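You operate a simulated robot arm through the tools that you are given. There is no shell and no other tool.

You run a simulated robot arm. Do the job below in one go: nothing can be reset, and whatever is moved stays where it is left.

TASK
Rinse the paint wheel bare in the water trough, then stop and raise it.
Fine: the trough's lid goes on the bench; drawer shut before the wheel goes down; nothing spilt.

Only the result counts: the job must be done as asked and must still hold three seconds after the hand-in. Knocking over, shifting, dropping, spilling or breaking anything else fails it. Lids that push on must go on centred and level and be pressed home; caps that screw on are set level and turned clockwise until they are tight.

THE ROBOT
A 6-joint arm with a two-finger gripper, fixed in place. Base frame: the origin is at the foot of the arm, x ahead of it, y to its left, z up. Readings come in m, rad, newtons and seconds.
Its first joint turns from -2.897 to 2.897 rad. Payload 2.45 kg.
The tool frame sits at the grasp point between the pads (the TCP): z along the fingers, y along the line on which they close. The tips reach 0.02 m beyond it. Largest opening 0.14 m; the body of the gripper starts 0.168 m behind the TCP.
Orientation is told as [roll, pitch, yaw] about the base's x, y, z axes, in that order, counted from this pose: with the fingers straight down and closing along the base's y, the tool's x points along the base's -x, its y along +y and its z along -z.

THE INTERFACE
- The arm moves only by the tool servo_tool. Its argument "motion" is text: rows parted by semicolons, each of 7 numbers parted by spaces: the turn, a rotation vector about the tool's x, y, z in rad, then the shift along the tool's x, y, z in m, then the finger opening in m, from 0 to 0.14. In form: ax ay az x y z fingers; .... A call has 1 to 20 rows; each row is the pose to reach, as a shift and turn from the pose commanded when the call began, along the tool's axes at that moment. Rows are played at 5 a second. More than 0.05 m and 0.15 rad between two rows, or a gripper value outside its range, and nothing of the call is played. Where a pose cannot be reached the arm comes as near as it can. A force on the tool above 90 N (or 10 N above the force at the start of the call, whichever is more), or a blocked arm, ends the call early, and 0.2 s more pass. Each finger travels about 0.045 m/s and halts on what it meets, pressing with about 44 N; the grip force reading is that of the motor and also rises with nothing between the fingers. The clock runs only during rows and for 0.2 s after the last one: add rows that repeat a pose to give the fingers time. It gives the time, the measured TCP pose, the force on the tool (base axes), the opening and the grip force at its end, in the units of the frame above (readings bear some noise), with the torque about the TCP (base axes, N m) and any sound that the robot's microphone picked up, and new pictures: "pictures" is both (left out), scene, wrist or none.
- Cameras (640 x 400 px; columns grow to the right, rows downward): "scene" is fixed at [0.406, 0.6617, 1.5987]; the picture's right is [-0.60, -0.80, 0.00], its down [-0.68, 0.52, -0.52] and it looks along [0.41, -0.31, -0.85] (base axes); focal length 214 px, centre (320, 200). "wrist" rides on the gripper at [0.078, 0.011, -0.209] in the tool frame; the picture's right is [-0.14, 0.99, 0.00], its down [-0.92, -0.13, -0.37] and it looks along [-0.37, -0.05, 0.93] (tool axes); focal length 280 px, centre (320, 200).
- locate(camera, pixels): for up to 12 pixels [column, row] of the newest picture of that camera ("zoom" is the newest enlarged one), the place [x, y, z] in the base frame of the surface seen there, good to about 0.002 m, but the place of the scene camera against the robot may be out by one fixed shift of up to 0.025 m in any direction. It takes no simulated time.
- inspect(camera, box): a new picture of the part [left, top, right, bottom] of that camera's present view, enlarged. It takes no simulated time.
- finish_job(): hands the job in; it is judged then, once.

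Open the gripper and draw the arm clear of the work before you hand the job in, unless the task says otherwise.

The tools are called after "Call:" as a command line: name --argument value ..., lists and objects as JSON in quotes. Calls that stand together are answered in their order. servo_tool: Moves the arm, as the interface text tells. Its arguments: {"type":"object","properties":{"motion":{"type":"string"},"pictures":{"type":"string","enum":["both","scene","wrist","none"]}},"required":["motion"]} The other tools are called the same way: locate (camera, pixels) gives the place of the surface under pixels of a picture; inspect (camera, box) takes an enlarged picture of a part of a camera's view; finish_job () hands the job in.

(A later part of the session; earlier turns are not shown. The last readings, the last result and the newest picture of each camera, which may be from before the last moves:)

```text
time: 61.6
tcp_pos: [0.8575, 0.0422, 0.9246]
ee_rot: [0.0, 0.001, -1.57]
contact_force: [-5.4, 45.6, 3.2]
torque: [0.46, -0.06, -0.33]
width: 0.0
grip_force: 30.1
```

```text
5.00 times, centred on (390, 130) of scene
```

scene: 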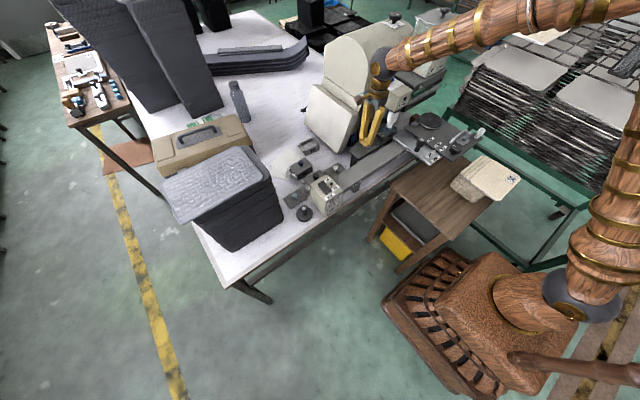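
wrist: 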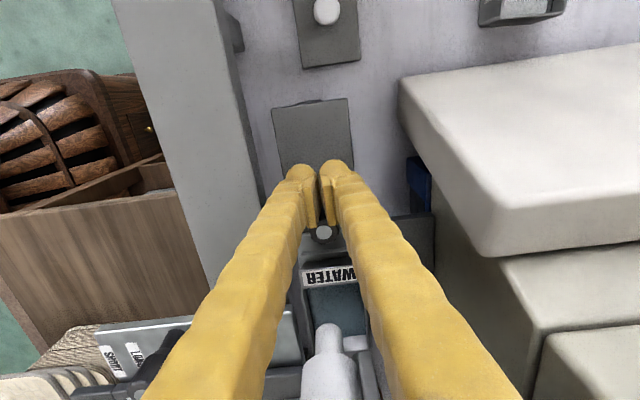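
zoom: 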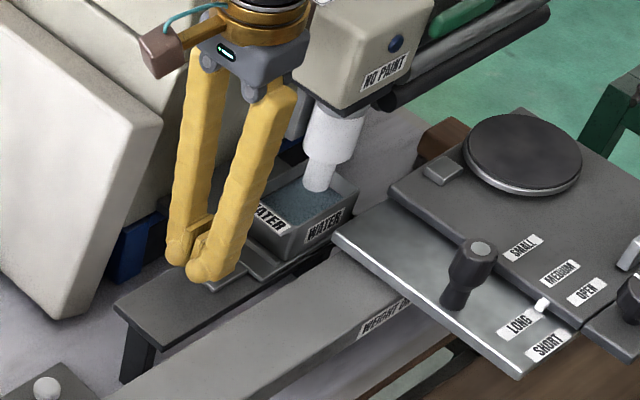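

Force rose to 46 N after 0.113 m travel: the drawer is against its stop with the trough centred under the wheel. I back off and rise.

Call:
servo_tool --motion "0 0 0 0.01 0 0 0; 0 0 0 0.03 0 0 0; 0 0 0 0.06 0 0 0; 0 0 0 0.09 0 -0.02 0; 0 0 0 0.11 0 -0.06 0.02; 0 0 0 0.11 0 -0.1 0.06; 0 0 0 0.11 0 -0.14 0.1; 0 0 0 0.11 0 -0.18 0.14" --pictures "both"

Call:
inspect --camera "scene" --box '[350, 90, 430, 170]'

Call:
inspect --camera "wrist" --box '[230, 200, 430, 400]'

```text
time: 63.5
tcp_pos: [0.8576, 0.1499, 1.1058]
ee_rot: [0.0, -0.002, -1.571]
contact_force: [0.0, 0.6, -0.4]
torque: [-0.01, 0.01, -0.03]
width: 0.0836
grip_force: 0.0
```

scene: 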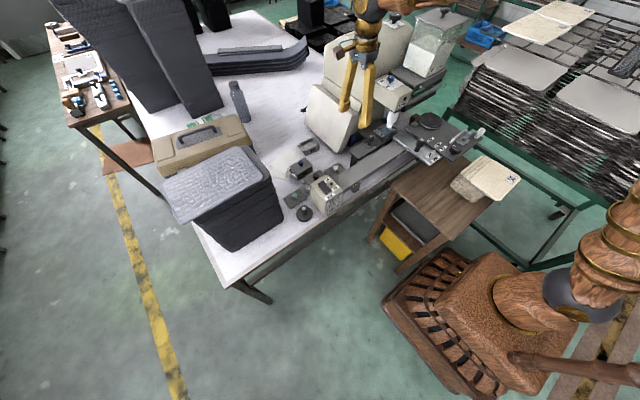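
wrist: 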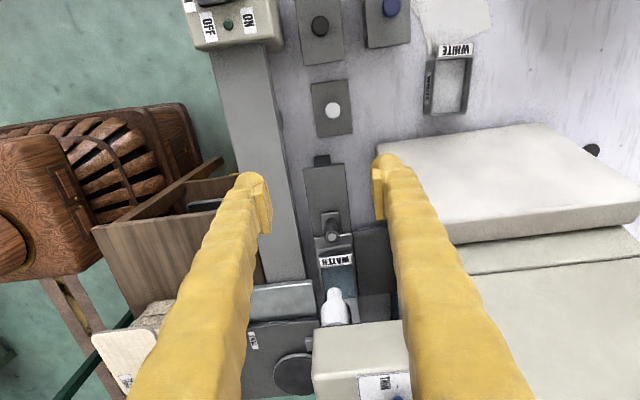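

```text
5.00 times, centred on (390, 130) of scene
```

zoom: 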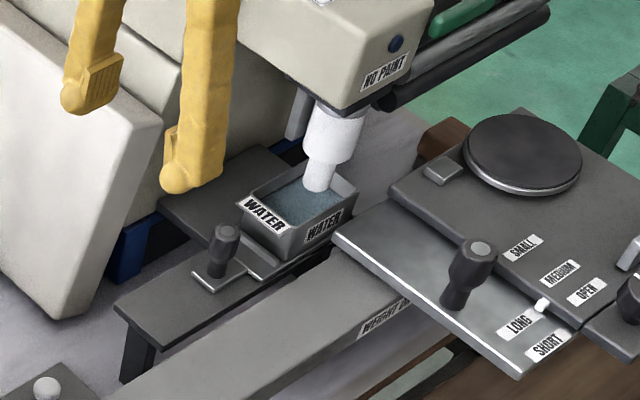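

```text
2.00 times, centred on (330, 300) of wrist
```

zoom: 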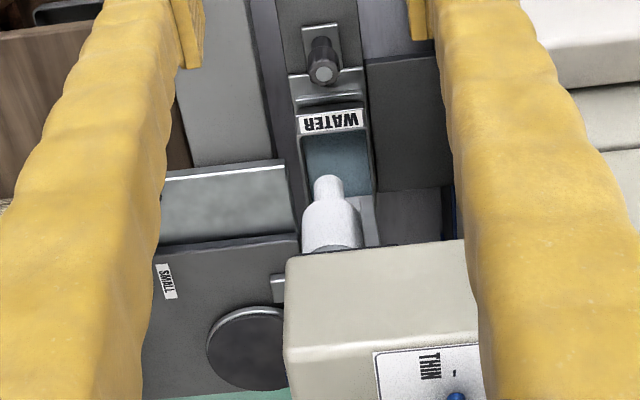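

The drawer is shut with WATER under the wheel. Next is the UP/DOWN dial on the drum; I measure it and the tank beside it from the scene.

Call:
locate --camera "scene" --pixels '[[394, 14], [396, 17], [440, 18], [418, 18], [468, 18], [438, 8], [440, 40], [410, 70], [428, 78], [380, 25], [365, 25], [408, 30]]'

Call:
inspect --camera "scene" --box '[370, 0, 420, 35]'

Call:
inspect --camera "scene" --box '[300, 0, 480, 112]'

```text
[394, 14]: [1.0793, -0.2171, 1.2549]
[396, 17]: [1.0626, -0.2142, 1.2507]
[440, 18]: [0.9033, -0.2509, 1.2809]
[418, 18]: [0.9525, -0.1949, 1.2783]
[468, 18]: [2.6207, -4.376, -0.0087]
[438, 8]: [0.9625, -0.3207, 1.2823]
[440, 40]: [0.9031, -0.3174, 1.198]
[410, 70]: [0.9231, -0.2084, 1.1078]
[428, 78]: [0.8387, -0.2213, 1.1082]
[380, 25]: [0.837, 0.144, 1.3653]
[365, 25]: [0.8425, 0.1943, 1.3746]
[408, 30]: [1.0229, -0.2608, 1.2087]
```

```text
11.43 times, centred on (395, 18) of scene
```

zoom: 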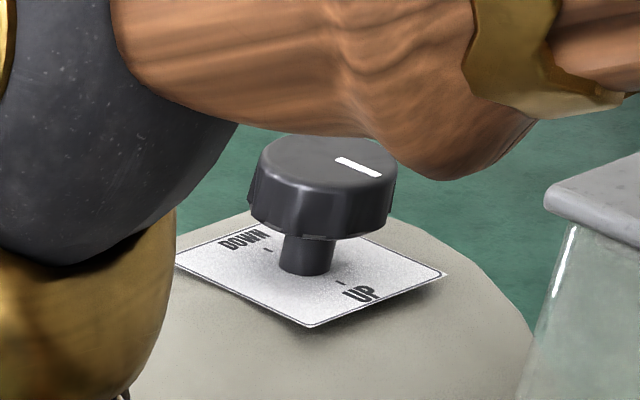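

```text
3.56 times, centred on (390, 56) of scene
```

zoom: 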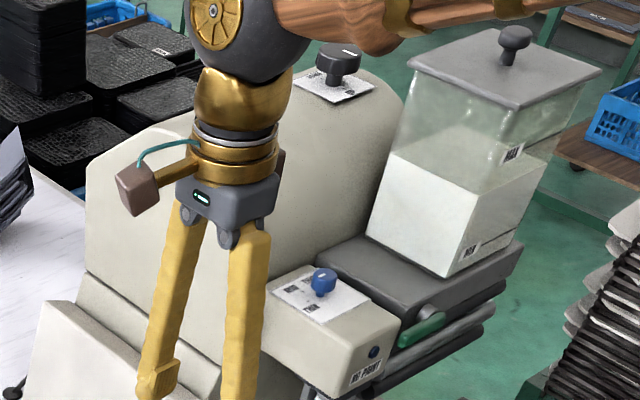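

The dial centre is near (1.064, -0.229, 1.265) after the scene shift, beyond the normal tool-down reach, with the tank in front of it. I rise to z ≈ 1.43 and turn the tool back for a closer look.

Call:
servo_tool --motion "0 0 -0.1 0 0 -0.045 0.14; 0 0 -0.2 0 0 -0.09 0.14; 0 0 -0.3 0 0 -0.135 0.14; 0 0 -0.4 0 -0.03 -0.175 0.14; 0 0 -0.52 0 -0.06 -0.21 0.14; 0 0 -0.65 -0.01 -0.09 -0.245 0.14; 0 0 -0.78 -0.03 -0.12 -0.27 0.14; 0 0 -0.91 -0.06 -0.13 -0.29 0.14; 0 0 -1.04 -0.1 -0.13 -0.31 0.14; 0 0 -1.17 -0.14 -0.12 -0.32 0.14; 0 0 -1.3 -0.18 -0.1 -0.32 0.14; 0 0 -1.43 -0.22 -0.07 -0.32 0.14; 0 0 -1.57 -0.26 -0.05 -0.32 0.14" --pictures "both"

```text
time: 66.2
tcp_pos: [0.8083, -0.1101, 1.4257]
ee_rot: [-0.001, -0.002, 0.001]
contact_force: [0.0, -0.1, 0.3]
torque: [0.0, -0.09, 0.01]
width: 0.14
grip_force: 0.0
```

scene: 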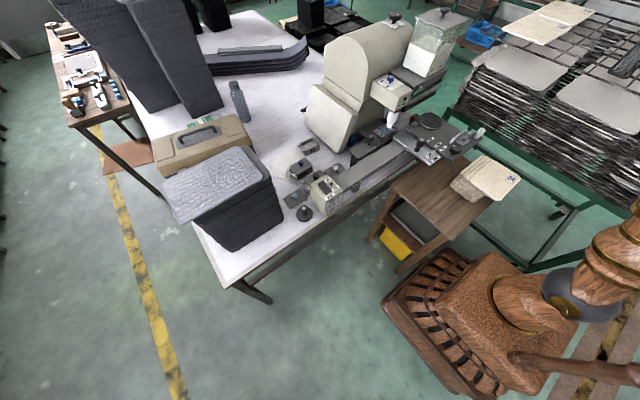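
wrist: 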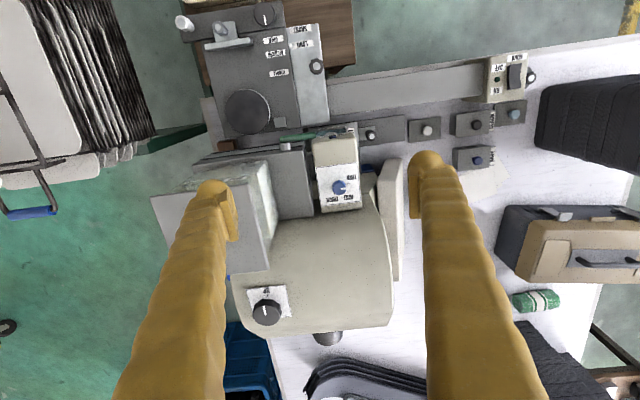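

The dial is at wrist pixel (267, 312). I zoom on it and measure it and the tank lid.

Call:
inspect --camera "wrist" --box '[235, 275, 305, 345]'

Call:
locate --camera "wrist" --pixels '[[267, 312], [255, 313], [278, 312], [266, 301], [266, 322], [262, 165], [270, 270], [152, 195], [240, 180], [340, 187], [285, 290], [225, 260]]'

```text
5.71 times, centred on (270, 310) of wrist
```

zoom: 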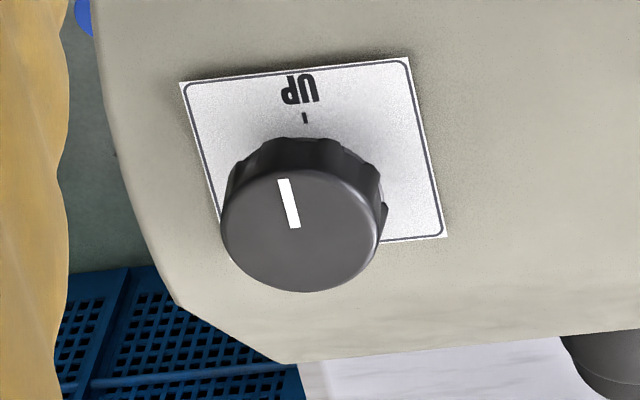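

```text
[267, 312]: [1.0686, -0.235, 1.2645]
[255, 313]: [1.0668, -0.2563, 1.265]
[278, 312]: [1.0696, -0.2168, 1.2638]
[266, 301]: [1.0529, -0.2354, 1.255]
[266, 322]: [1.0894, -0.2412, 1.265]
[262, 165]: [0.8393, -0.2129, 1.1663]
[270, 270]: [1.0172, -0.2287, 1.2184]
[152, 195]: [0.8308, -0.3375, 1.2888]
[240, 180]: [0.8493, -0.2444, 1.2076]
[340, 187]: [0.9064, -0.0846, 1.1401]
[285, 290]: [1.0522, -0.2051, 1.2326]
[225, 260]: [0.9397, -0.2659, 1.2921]
```

UP lies at -x and the mark is on it; DOWN is opposite (+x). The knob centre is (1.069, -0.236), top z 1.2645, radius 0.020. I test how far the arm reaches toward it at z ≈ 1.42.

Call:
servo_tool --motion "0 0 0 -0.04 -0.02 0 0.14; 0 0 0 -0.08 -0.04 0 0.12; 0 0 0 -0.12 -0.06 0 0.1; 0 0 0 -0.16 -0.08 0 0.08; 0 0 0 -0.2 -0.1 0 0.08; 0 0 0 -0.23 -0.115 0 0.08; 0 0 0 -0.26 -0.126 0 0.08" --pictures "both"

```text
time: 67.8
tcp_pos: [0.994, -0.2175, 1.3685]
ee_rot: [-0.003, -0.008, 0.0]
contact_force: [-0.8, -1.0, 1.6]
torque: [-0.05, -0.15, 0.02]
width: 0.0801
grip_force: 0.0
out of reach, approached as far as the arm can: row 4, 5, 6, 7
```

scene: 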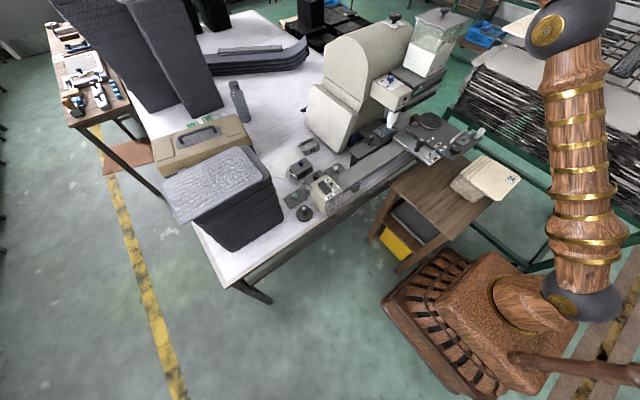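
wrist: 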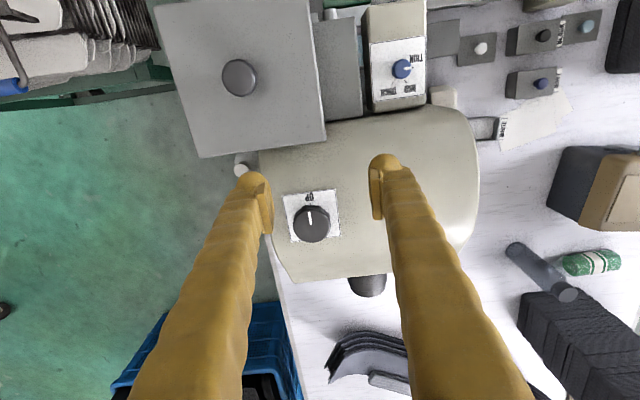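

Vertical reach ends at r ≈ 1.017 here, so I tilt the fingers outward by 0.4 rad (yaw -0.2) and hover over the knob at z ≈ 1.32.

Call:
servo_tool --motion "0.01 -0.1 0.05 -0.01 -0.005 0 0.08; 0.02 -0.2 0.1 -0.025 -0.01 0.01 0.08; 0.03 -0.3 0.148 -0.045 -0.014 0.025 0.08; 0.04 -0.3986 0.1972 -0.06 -0.0185 0.035 0.08; 0.04 -0.3986 0.1972 -0.075 -0.0185 0.0485 0.08; 0.04 -0.3986 0.1972 -0.075 -0.0185 0.0485 0.08" --pictures "both"

Call:
inspect --camera "wrist" --box '[230, 100, 430, 260]'

```text
time: 69.2
tcp_pos: [1.0702, -0.2368, 1.3165]
ee_rot: [-0.002, -0.401, -0.201]
contact_force: [0.2, -0.3, 0.7]
torque: [-0.01, -0.01, -0.01]
width: 0.0799
grip_force: 0.1
```

scene: 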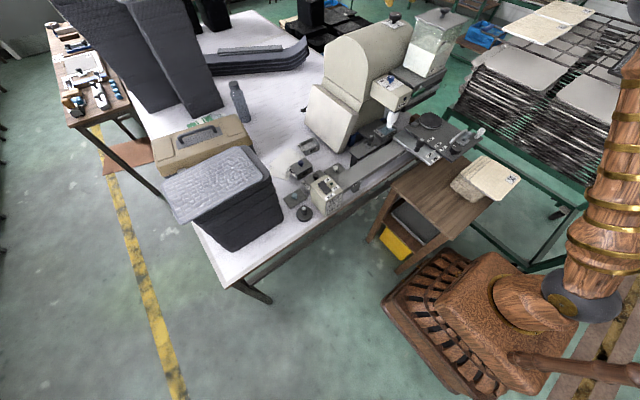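
wrist: 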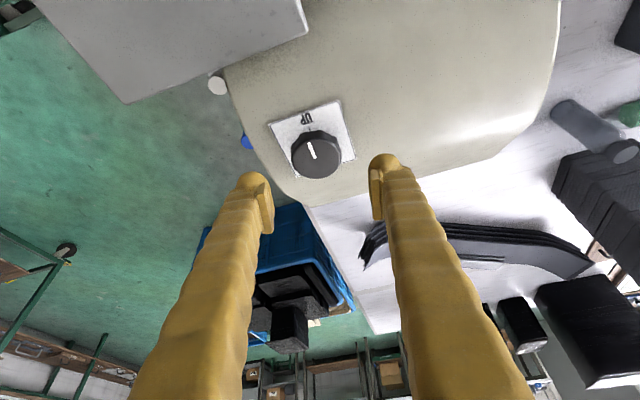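

```text
2.50 times, centred on (330, 180) of wrist
```

zoom: 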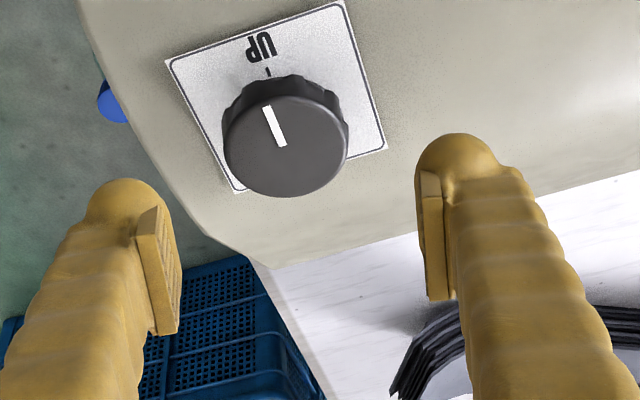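

The tilted pose reaches (1.070, -0.237, 1.317) exactly. I re-measure the knob from here.

Call:
locate --camera "zoom" --pixels '[[286, 148], [228, 150], [345, 140], [270, 102], [300, 193], [285, 85], [300, 100], [267, 72], [268, 110], [282, 143], [340, 180], [200, 210]]'

```text
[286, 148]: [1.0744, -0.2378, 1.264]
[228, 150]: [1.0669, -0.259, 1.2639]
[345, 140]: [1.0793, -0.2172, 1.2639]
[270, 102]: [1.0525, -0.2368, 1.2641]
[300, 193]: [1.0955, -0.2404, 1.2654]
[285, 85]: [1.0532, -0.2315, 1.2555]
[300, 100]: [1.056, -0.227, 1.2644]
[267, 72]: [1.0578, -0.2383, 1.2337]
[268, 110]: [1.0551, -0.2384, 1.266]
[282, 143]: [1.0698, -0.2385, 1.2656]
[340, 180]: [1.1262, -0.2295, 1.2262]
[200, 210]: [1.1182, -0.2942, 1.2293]
```

Knob centre is (1.0735, -0.2385), radius 0.0215, mark exactly toward -x (UP). I descend onto it and close.

Call:
servo_tool --motion "0 0 0 0.0054 -0.0003 0.016 0.08; 0 0 0 0.0109 -0.0007 0.032 0.08; 0 0 0 0.0163 -0.001 0.0479 0.08; 0 0 0 0.0163 -0.001 0.0479 0.07; 0 0 0 0.0163 -0.001 0.0479 0.055; 0 0 0 0.0163 -0.001 0.0479 0.045; 0 0 0 0.0163 -0.001 0.0479 0.035; 0 0 0 0.0163 -0.001 0.0479 0.035; 0 0 0 0.0163 -0.001 0.0479 0.035" --pictures "wrist"

Call:
inspect --camera "wrist" --box '[230, 100, 430, 260]'

```text
time: 71.2
tcp_pos: [1.0727, -0.2389, 1.2685]
ee_rot: [-0.001, -0.401, -0.198]
contact_force: [-1.9, -1.4, -0.7]
torque: [-0.1, 0.03, 0.03]
width: 0.0454
grip_force: 45.1
```

wrist: 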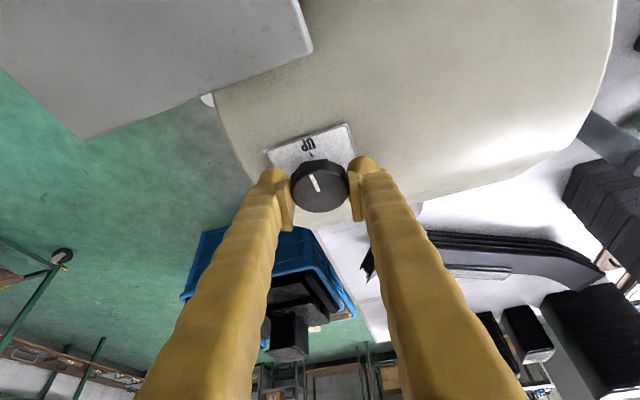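

```text
2.50 times, centred on (330, 180) of wrist
```

zoom: 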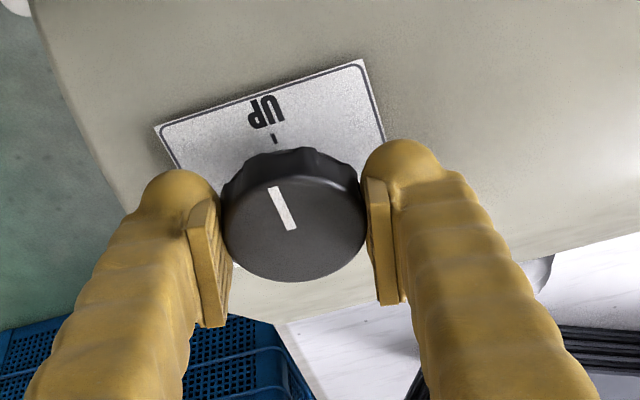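

The knob is held (width 0.0454). I try a small turn of +0.3 rad about the vertical (anticlockwise from above) to learn which way it goes.

Call:
servo_tool --motion "-0.0389 0 -0.0921 0 0 0 0.035; -0.0779 0 -0.1842 0 0 0 0.035; -0.1168 0 -0.2763 0 0 0 0.035; -0.1168 0 -0.2763 0 0 0 0.035" --pictures "wrist"

Call:
inspect --camera "wrist" --box '[230, 100, 430, 260]'

```text
time: 72.2
tcp_pos: [1.0733, -0.2391, 1.2668]
ee_rot: [-0.004, -0.4, 0.1]
contact_force: [15.3, -18.4, 0.6]
torque: [-0.08, -0.33, -0.01]
width: 0.0453
grip_force: 45.2
```

wrist: 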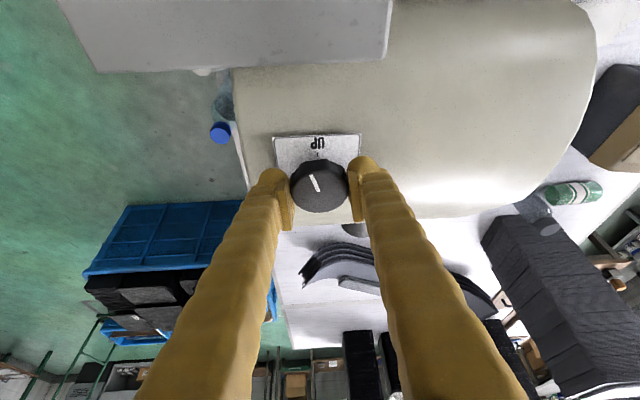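

```text
2.50 times, centred on (330, 180) of wrist
```

zoom: 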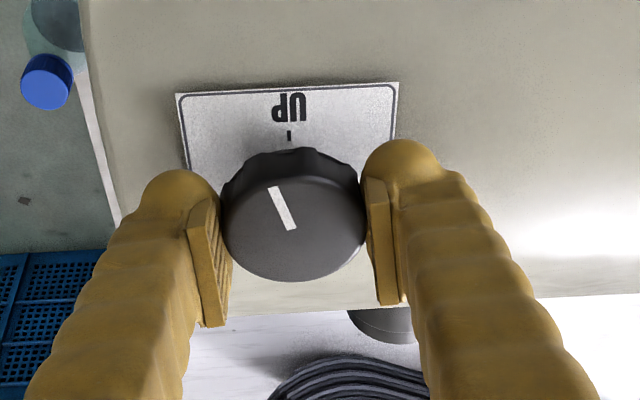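

The knob follows freely this way (the mark left the UP tick). I continue by +0.6 rad.

Call:
servo_tool --motion "-0.0389 0 -0.0921 0 0 0 0.035; -0.0779 0 -0.1842 0 0 0 0.035; -0.1168 0 -0.2763 0 0 0 0.035; -0.1558 0 -0.3684 0 0 0 0.035; -0.1947 0 -0.4605 0 0 0 0.035; -0.2336 0 -0.5527 0 0 0 0.035" --pictures "both"

Call:
inspect --camera "wrist" --box '[230, 100, 430, 260]'

Call:
inspect --camera "scene" --box '[350, 80, 430, 160]'

```text
time: 73.7
tcp_pos: [1.073, -0.2419, 1.2672]
ee_rot: [-0.004, -0.399, 0.701]
contact_force: [34.5, -53.0, 7.0]
torque: [-0.54, -0.38, -0.17]
width: 0.0452
grip_force: 44.8
```

scene: 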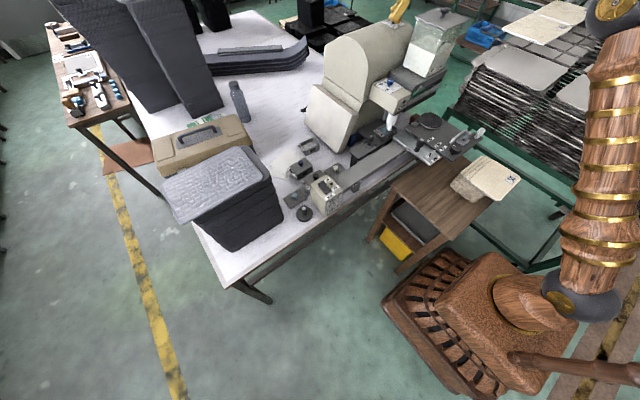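
wrist: 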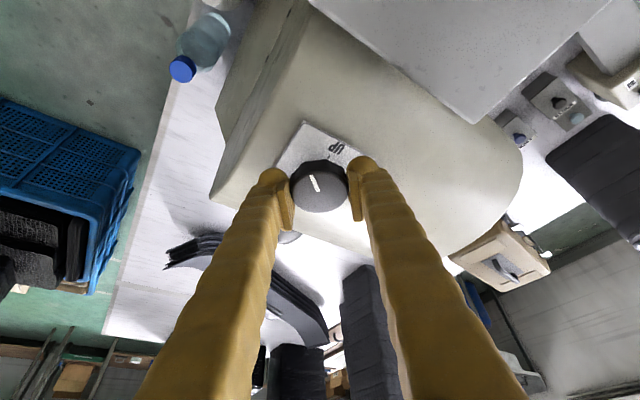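

```text
2.50 times, centred on (330, 180) of wrist
```

zoom: 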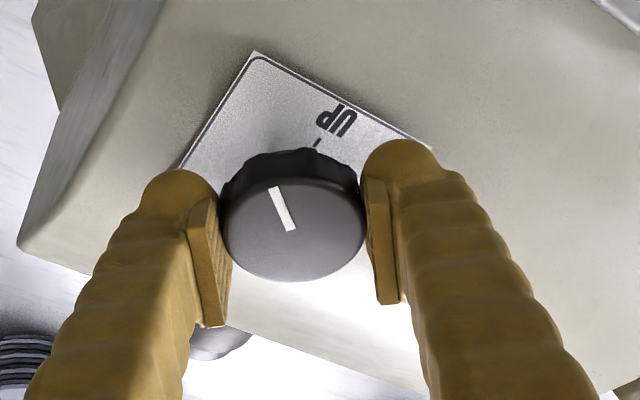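

```text
5.00 times, centred on (390, 120) of scene
```

zoom: 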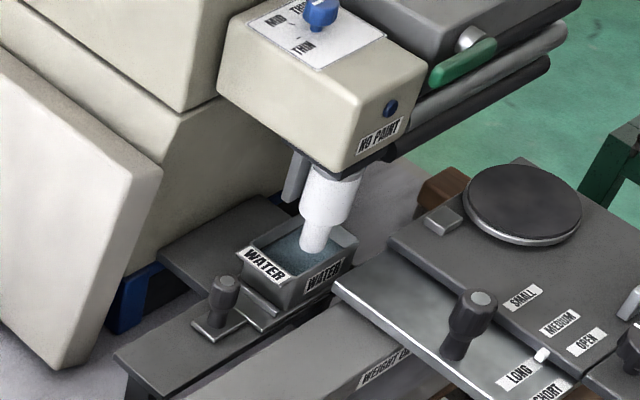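

Turned 0.9 rad in all; the side force (63 N) shows the knob axis is about 4 mm further in x than my grip centre. I release, retreat along the fingers and turn back for a second stroke.

Call:
servo_tool --motion "0 0 0 0 0 0 0.055; 0 0 0 0 0 0 0.07; 0 0 0 0 0 0 0.08; 0 0 0 0 0 -0.02 0.08; 0 0 0 0 0 -0.04 0.08; 0 0 0 0 0 -0.06 0.08" --pictures "wrist"

Call:
inspect --camera "wrist" --box '[230, 80, 430, 240]'

```text
time: 75.0
tcp_pos: [1.0552, -0.2541, 1.3236]
ee_rot: [-0.002, -0.4, 0.7]
contact_force: [0.7, -0.1, -0.9]
torque: [-0.02, 0.03, -0.01]
width: 0.0799
grip_force: 0.0
```

wrist: 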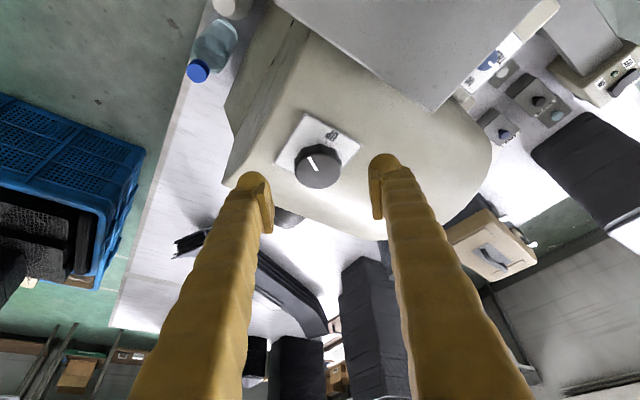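

```text
2.50 times, centred on (330, 160) of wrist
```

zoom: 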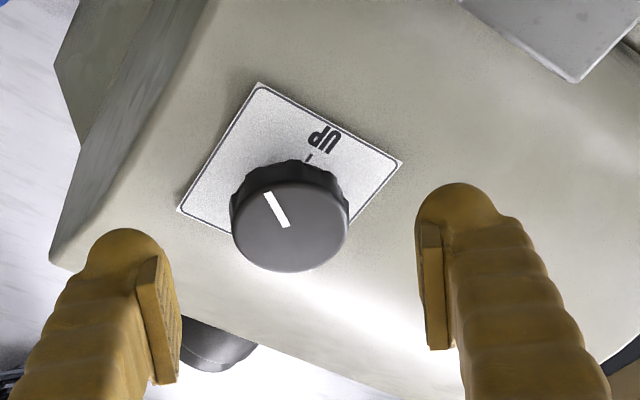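

The knob kept its place (turned about 0.9 rad). I measure its centre and mark again.

Call:
locate --camera "zoom" --pixels '[[266, 196], [286, 224], [290, 225], [235, 225], [347, 220], [280, 185], [300, 268], [310, 157]]'

Call:
servo_tool --motion "0.0539 0 0.1275 -0.0019 0.0013 0.0017 0.08; 0.1078 0 0.2551 -0.0037 0.0026 0.0033 0.08; 0.1617 0 0.3826 -0.0056 0.0039 0.005 0.08; 0.2157 0 0.5102 -0.0075 0.0052 0.0067 0.08; 0.2696 0 0.6377 -0.0093 0.0065 0.0083 0.08; 0.3235 0 0.7652 -0.0112 0.0078 0.01 0.08; 0.3774 0 0.8928 -0.0131 0.0092 0.0117 0.08; 0.4313 0 1.0203 -0.015 0.0105 0.0134 0.08; 0.4852 0 1.1478 -0.0168 0.0118 0.015 0.08; 0.5392 0 1.2754 -0.0187 0.0131 0.0167 0.08; 0.5931 0 1.4029 -0.0206 0.0144 0.0184 0.08; 0.647 0 1.5305 -0.0224 0.0157 0.02 0.08; 0.7009 0 1.658 -0.0243 0.017 0.0217 0.08; 0.7009 0 1.658 -0.0243 0.017 0.0217 0.08" --pictures "both"

```text
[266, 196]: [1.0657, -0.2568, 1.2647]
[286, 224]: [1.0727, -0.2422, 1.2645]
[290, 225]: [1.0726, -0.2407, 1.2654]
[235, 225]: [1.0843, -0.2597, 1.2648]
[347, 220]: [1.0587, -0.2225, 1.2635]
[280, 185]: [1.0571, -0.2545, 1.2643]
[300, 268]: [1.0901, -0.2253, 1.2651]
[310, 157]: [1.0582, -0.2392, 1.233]
```

```text
time: 78.0
tcp_pos: [1.0662, -0.2218, 1.3128]
ee_rot: [0.001, -0.401, -1.102]
contact_force: [-0.4, 0.3, -0.5]
torque: [-0.02, 0.01, -0.02]
width: 0.0798
grip_force: 0.0
```

scene: 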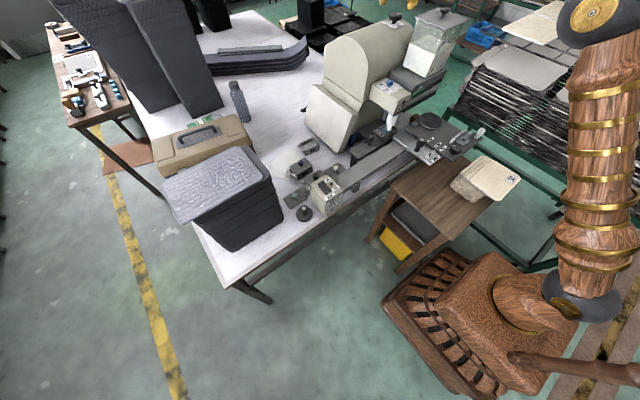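
wrist: 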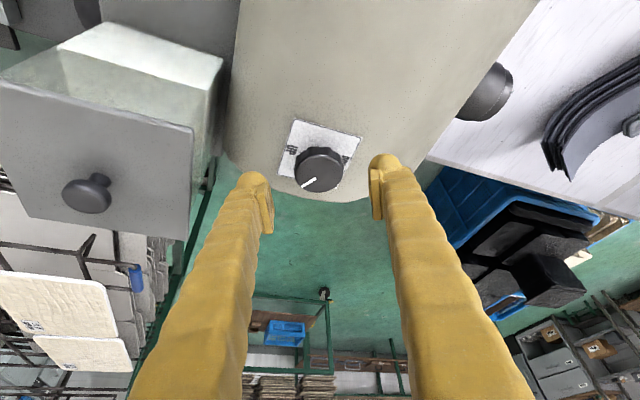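

From above, the wheel dial's mark is at (310, 183). I lower onto the knob at this new yaw (-1.1) and grip again.

Call:
servo_tool --motion "0 0 0 0.0001 0.0002 0.017 0.08; 0 0 0 0.0001 0.0004 0.034 0.08; 0 0 0 0.0002 0.0005 0.0507 0.08; 0 0 0 0.0002 0.0005 0.0507 0.065; 0 0 0 0.0002 0.0005 0.0507 0.05; 0 0 0 0.0002 0.0005 0.0507 0.035; 0 0 0 0.0002 0.0005 0.0507 0.035; 0 0 0 0.0002 0.0005 0.0507 0.035" --pictures "wrist"

Call:
inspect --camera "wrist" --box '[230, 100, 430, 260]'

```text
time: 79.8
tcp_pos: [1.0765, -0.2394, 1.2658]
ee_rot: [-0.002, -0.4, -1.101]
contact_force: [-18.1, -9.6, -3.8]
torque: [0.12, 0.21, 0.07]
width: 0.0482
grip_force: 9.8
```

wrist: 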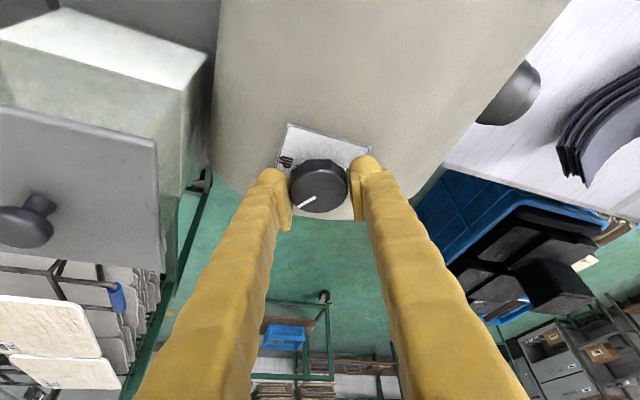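

```text
2.50 times, centred on (330, 180) of wrist
```

zoom: 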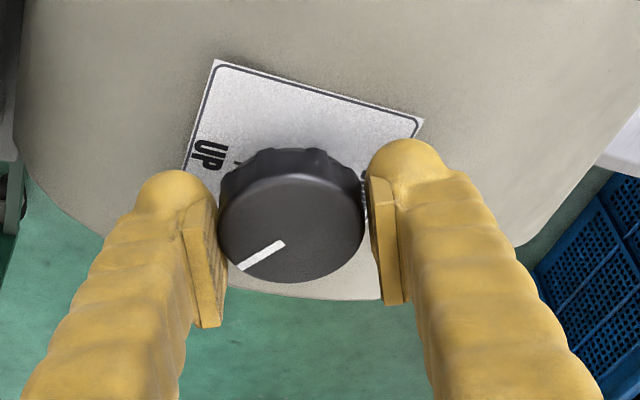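

The left pad touched first (20 N sideways), so I shift 2 mm toward tool -y to centre and finish closing.

Call:
servo_tool --motion "0 0 0 0 -0.001 0 0.035; 0 0 0 0 -0.002 0 0.035; 0 0 0 0 -0.002 0 0.035; 0 0 0 0 -0.002 0 0.035" --pictures "none"

```text
time: 80.8
tcp_pos: [1.0752, -0.2394, 1.2652]
ee_rot: [0.0, -0.402, -1.1]
contact_force: [2.7, -6.4, -0.1]
torque: [-0.12, -0.06, 0.02]
width: 0.0458
grip_force: 45.0
```

Centred with low force. I turn +0.6 rad and watch the force.

Call:
servo_tool --motion "-0.0467 0 -0.1105 0 0 0 0.035; -0.0935 0 -0.2211 0 0 0 0.035; -0.1402 0 -0.3316 0 0 0 0.035; -0.1869 0 -0.4421 0 0 0 0.035; -0.2336 0 -0.5527 0 0 0 0.035" --pictures "wrist"

```text
time: 82.0
tcp_pos: [1.0758, -0.2388, 1.2654]
ee_rot: [-0.001, -0.401, -0.497]
contact_force: [2.0, 0.6, -4.7]
torque: [0.13, -0.14, -0.02]
width: 0.0455
grip_force: 45.0
```

wrist: 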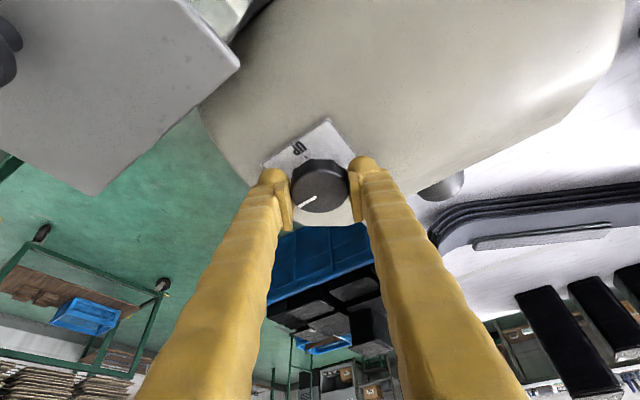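

Very low force: well centred on the axis. I continue by +1.2 rad (to yaw 0.7).

Call:
servo_tool --motion "-0.0467 0 -0.1105 0 0 0 0.035; -0.0935 0 -0.2211 0 0 0 0.035; -0.1402 0 -0.3316 0 0 0 0.035; -0.1869 0 -0.4421 0 0 0 0.035; -0.2336 0 -0.5527 0 0 0 0.035; -0.2804 0 -0.6632 0 0 0 0.035; -0.3271 0 -0.7737 0 0 0 0.035; -0.3738 0 -0.8843 0 0 0 0.035; -0.4205 0 -0.9948 0 0 0 0.035; -0.4673 0 -1.1053 0 0 0 0.035" --pictures "both"

Call:
inspect --camera "wrist" --box '[230, 100, 430, 260]'

Call:
inspect --camera "scene" --box '[350, 80, 430, 160]'

```text
time: 84.2
tcp_pos: [1.0736, -0.2411, 1.2669]
ee_rot: [-0.003, -0.399, 0.701]
contact_force: [14.8, -11.0, 6.2]
torque: [0.12, -0.13, -0.03]
width: 0.0456
grip_force: 45.3
```

scene: 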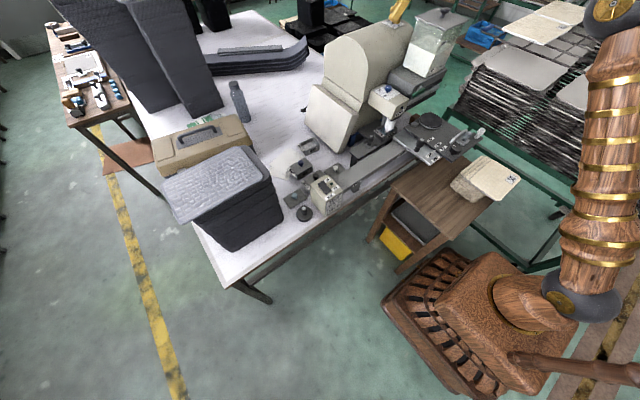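
wrist: 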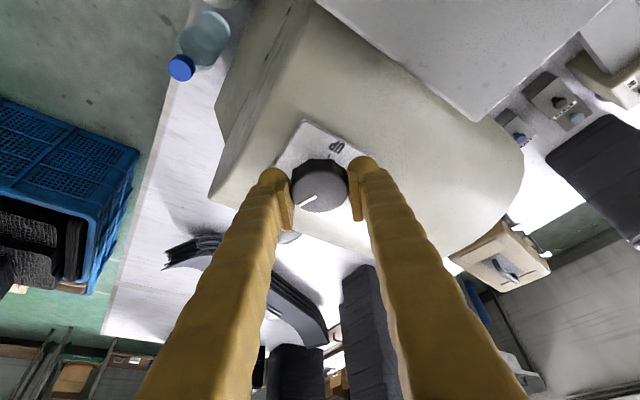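

```text
2.50 times, centred on (330, 180) of wrist
```

zoom: 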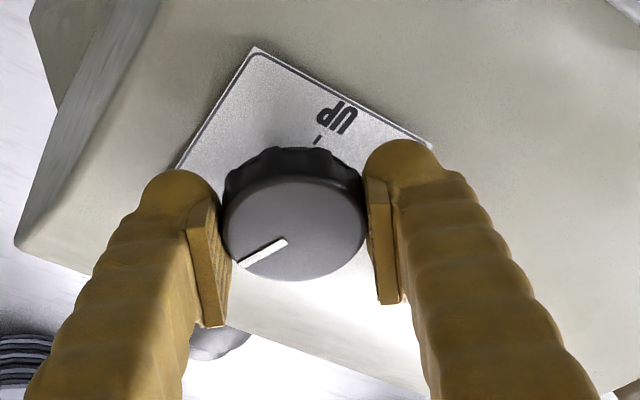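

```text
5.00 times, centred on (390, 120) of scene
```

zoom: 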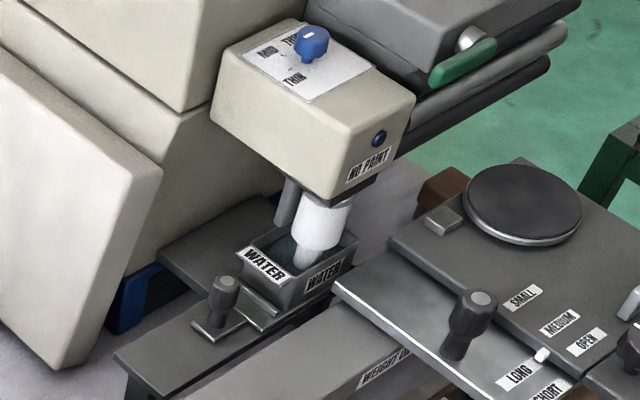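

The head has come down and the wheel dips into the water; 2.7 rad turned so far. I release and regrip for the last ~0.44 rad to DOWN.

Call:
servo_tool --motion "0 0 0 0 0 0 0.055; 0 0 0 0 0 0 0.07; 0 0 0 0 0 0 0.08; 0 0 0 0 0 -0.02 0.08; 0 0 0 0 0 -0.04 0.08; 0 0 0 0 0 -0.06 0.08" --pictures "none"

Call:
servo_tool --motion "0.0519 0 0.1228 -0.0009 0.0023 0.002 0.08; 0.1038 0 0.2456 -0.0018 0.0046 0.0041 0.08; 0.1558 0 0.3685 -0.0027 0.007 0.0062 0.08; 0.2077 0 0.4913 -0.0036 0.0093 0.0082 0.08; 0.2596 0 0.6141 -0.0045 0.0116 0.0103 0.08; 0.3115 0 0.7369 -0.0054 0.0139 0.0123 0.08; 0.3115 0 0.7369 -0.0054 0.0139 0.0123 0.08" --pictures "both"

Call:
inspect --camera "wrist" --box '[230, 80, 430, 240]'

Call:
inspect --camera "scene" --box '[370, 0, 420, 35]'

```text
time: 85.7
tcp_pos: [1.0556, -0.2546, 1.3206]
ee_rot: [-0.002, -0.4, 0.699]
contact_force: [-0.5, -0.9, 0.1]
torque: [-0.01, 0.01, 0.0]
width: 0.0799
grip_force: 0.0
```

```text
time: 87.2
tcp_pos: [1.0536, -0.237, 1.312]
ee_rot: [-0.002, -0.401, -0.101]
contact_force: [-0.2, -1.4, 0.0]
torque: [0.02, -0.01, -0.03]
width: 0.0799
grip_force: 0.0
```

scene: 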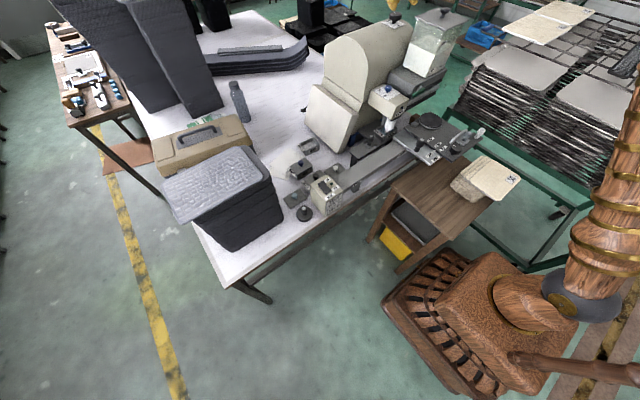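
wrist: 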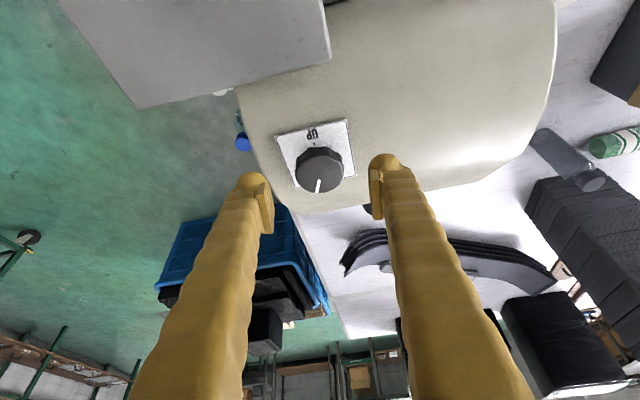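

```text
2.50 times, centred on (330, 160) of wrist
```

zoom: 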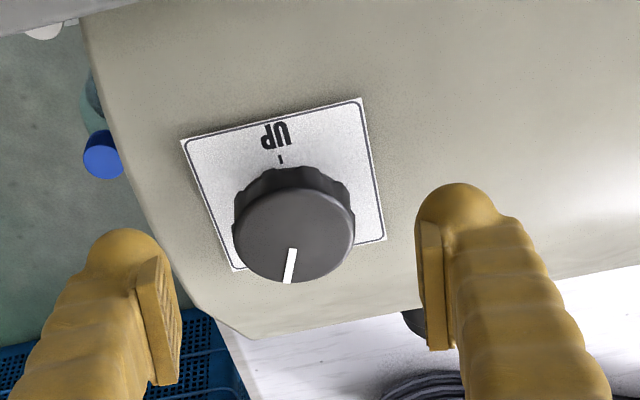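

```text
11.43 times, centred on (395, 18) of scene
```

zoom: 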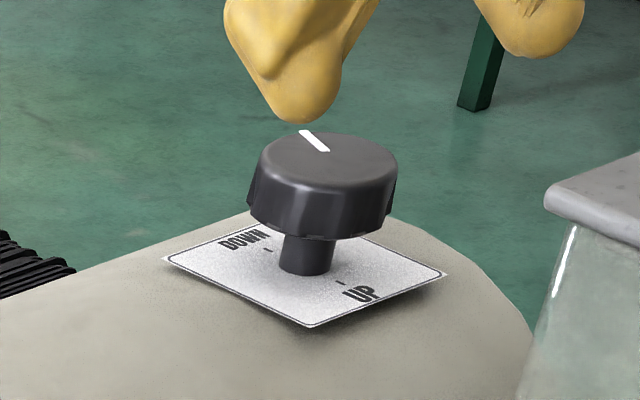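

The mark is about 0.44 rad short of DOWN. I lower 0.05 m along the fingers, grip, and turn the rest.

Call:
servo_tool --motion "0 0 0 0 0 0.017 0.08; 0 0 0 0 0 0.034 0.08; 0 0 0 0 0 0.05 0.08; 0 0 0 0 0 0.05 0.065; 0 0 0 0 0 0.05 0.05; 0 0 0 0 0 0.05 0.035; 0 0 0 0 0 0.05 0.035; 0 0 0 0 0 0.05 0.035; 0 0 0 0 0 0.05 0.035" --pictures "none"

```text
time: 89.2
tcp_pos: [1.0734, -0.2399, 1.2655]
ee_rot: [-0.003, -0.402, -0.099]
contact_force: [2.1, 6.5, 0.4]
torque: [0.19, -0.05, -0.02]
width: 0.0457
grip_force: 44.9
```

Gripped with little side force. I turn +0.44 rad.

Call:
servo_tool --motion "-0.0428 0 -0.1013 0 0 0 0.035; -0.0857 0 -0.2026 0 0 0 0.035; -0.1285 0 -0.304 0 0 0 0.035; -0.1713 0 -0.4053 0 0 0 0.035; -0.1713 0 -0.4053 0 0 0 0.035" --pictures "both"

Call:
inspect --camera "wrist" --box '[230, 100, 430, 260]'

Call:
inspect --camera "scene" --box '[350, 80, 430, 160]'

```text
time: 90.5
tcp_pos: [1.0734, -0.241, 1.2668]
ee_rot: [-0.002, -0.399, 0.34]
contact_force: [-7.6, 0.0, 9.0]
torque: [0.07, 0.09, -0.75]
width: 0.0456
grip_force: 44.9
```

scene: 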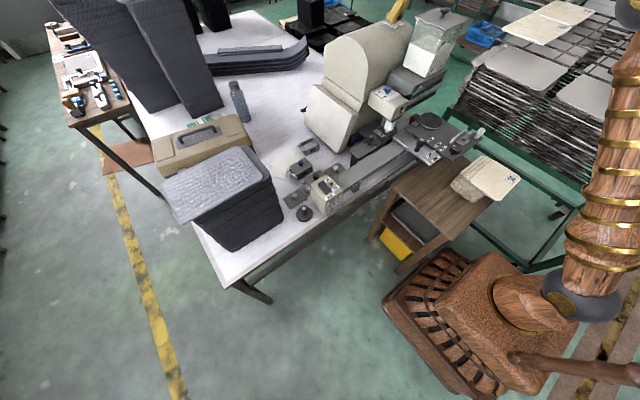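
wrist: 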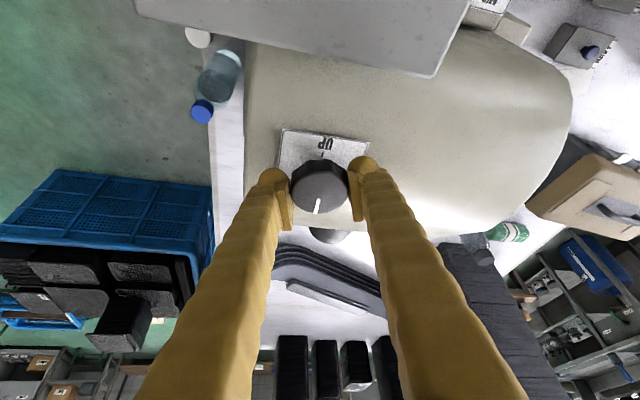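

```text
2.50 times, centred on (330, 180) of wrist
```

zoom: 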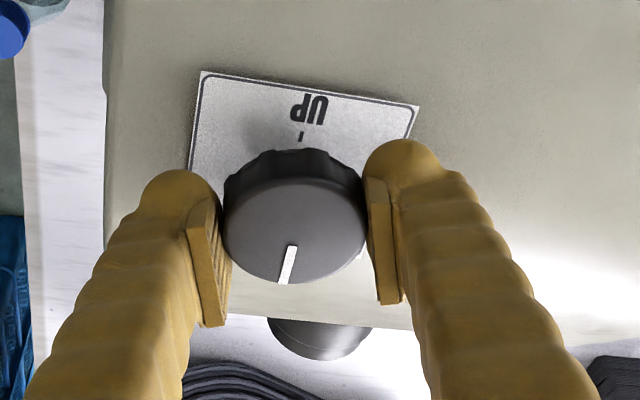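

```text
5.00 times, centred on (390, 120) of scene
```

zoom: 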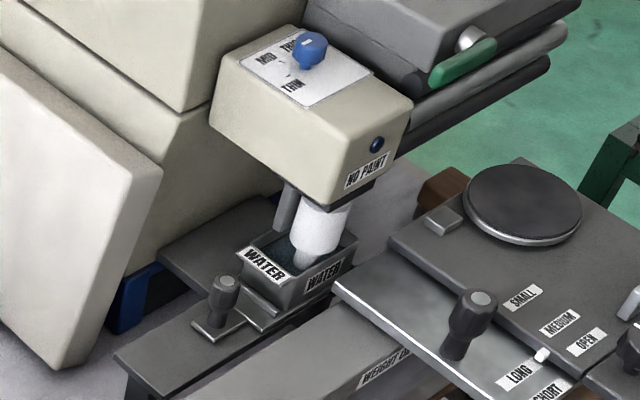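

The turn met the end stop (-0.75 N m): the dial is at DOWN and the wheel is in the water. I release, retreat and head back toward the MAIN switch.

Call:
servo_tool --motion "0 0 0 0 0 0 0.055; 0 0 0 0 0 0 0.07; 0 0 0 0 0 0 0.08; 0 0 0 0 0 -0.03 0.08; 0 0 0 0 0 -0.07 0.08; 0 0 0 0 0 -0.11 0.08; 0 0 0 0 0 -0.15 0.08; 0.0113 0.066 0.0559 0.0218 0.0268 -0.1647 0.08; 0.0227 0.132 0.1118 0.0437 0.0537 -0.1793 0.08; 0.034 0.198 0.1677 0.0655 0.0805 -0.194 0.08; 0.0453 0.2641 0.2236 0.0873 0.1073 -0.2087 0.08; 0.0567 0.3301 0.2795 0.1092 0.1342 -0.2233 0.08; 0.068 0.3961 0.3354 0.131 0.161 -0.238 0.08" --pictures "both"

Call:
inspect --camera "scene" --box '[350, 80, 430, 160]'

Call:
inspect --camera "scene" --box '[370, 0, 420, 35]'

```text
time: 93.2
tcp_pos: [0.8191, -0.1588, 1.4333]
ee_rot: [-0.002, -0.001, -0.002]
contact_force: [-0.2, -0.5, -0.4]
torque: [0.01, 0.02, -0.01]
width: 0.0798
grip_force: 0.0
```

scene: 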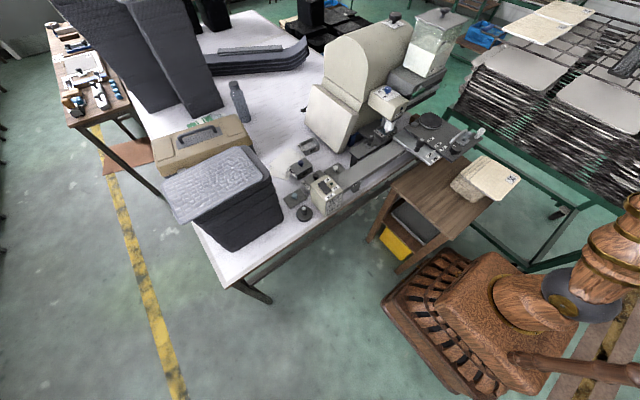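
wrist: 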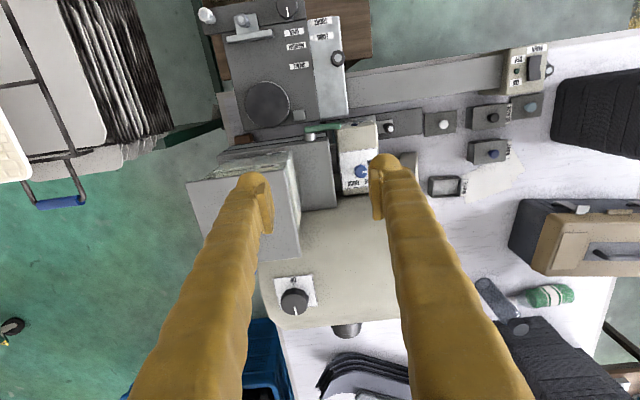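

```text
5.00 times, centred on (390, 120) of scene
```

zoom: 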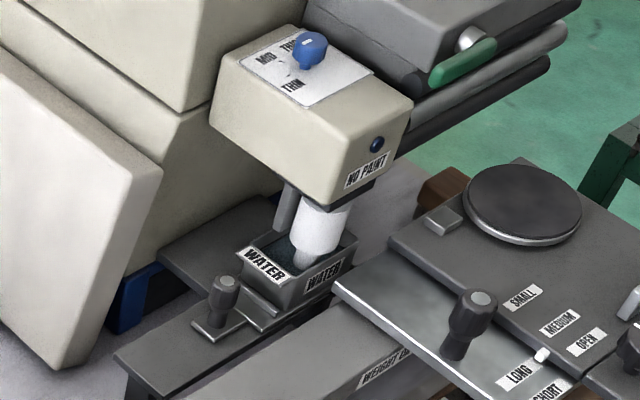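

```text
11.43 times, centred on (395, 18) of scene
```

zoom: 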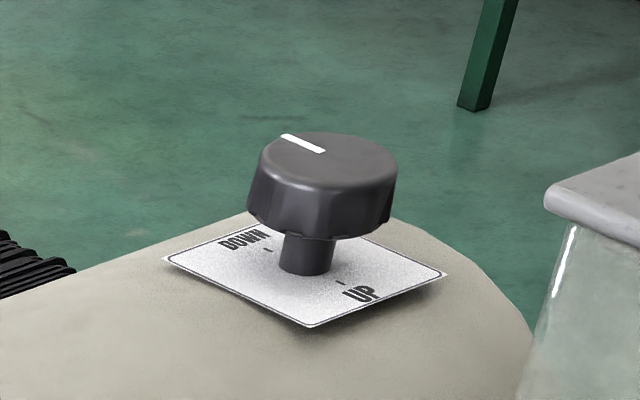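

The dial mark is on DOWN. I move over to the MAIN box, hovering high at about (0.66, 0.31, 1.2) for a close view, fingers closing on the way.

Call:
servo_tool --motion "0 0 0 0.012 0.043 0 0.06; 0 0 0 0.024 0.086 0 0.04; 0 0 0 0.036 0.129 0 0.02; 0 0 0 0.05 0.172 0 0; 0 0 0 0.064 0.215 0.01 0; 0 0 0 0.078 0.255 0.03 0; 0 0 0 0.092 0.293 0.055 0; 0 0 0 0.106 0.33 0.08 0; 0 0 0 0.12 0.365 0.11 0; 0 0 0 0.134 0.4 0.14 0; 0 0 0 0.147 0.435 0.17 0; 0 0 0 0.155 0.46 0.205 0; 0 0 0 0.16 0.47 0.235 0" --pictures "both"

Call:
inspect --camera "scene" --box '[290, 165, 370, 225]'

```text
time: 96.0
tcp_pos: [0.6594, 0.3118, 1.1976]
ee_rot: [-0.001, -0.003, 0.002]
contact_force: [0.0, 0.2, 0.3]
torque: [0.03, 0.0, 0.01]
width: 0.0
grip_force: 29.3
```

scene: 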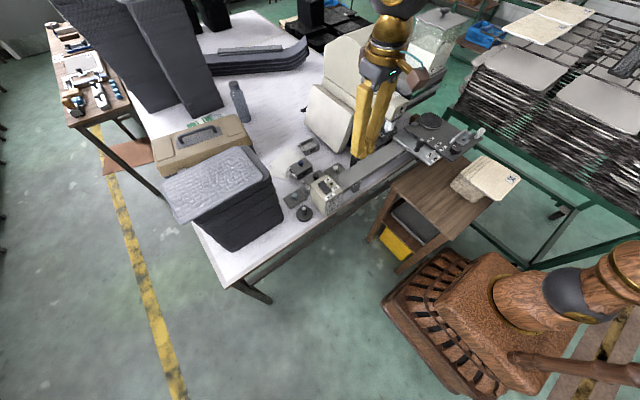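
wrist: 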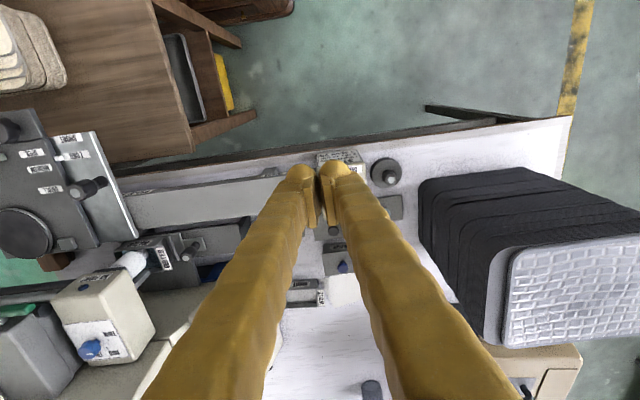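

```text
6.67 times, centred on (330, 195) of scene
```

zoom: 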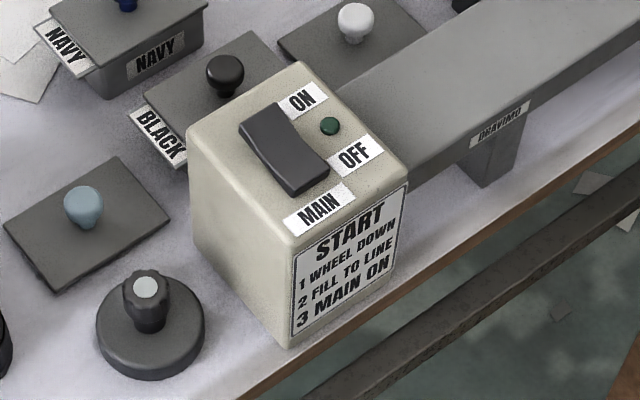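

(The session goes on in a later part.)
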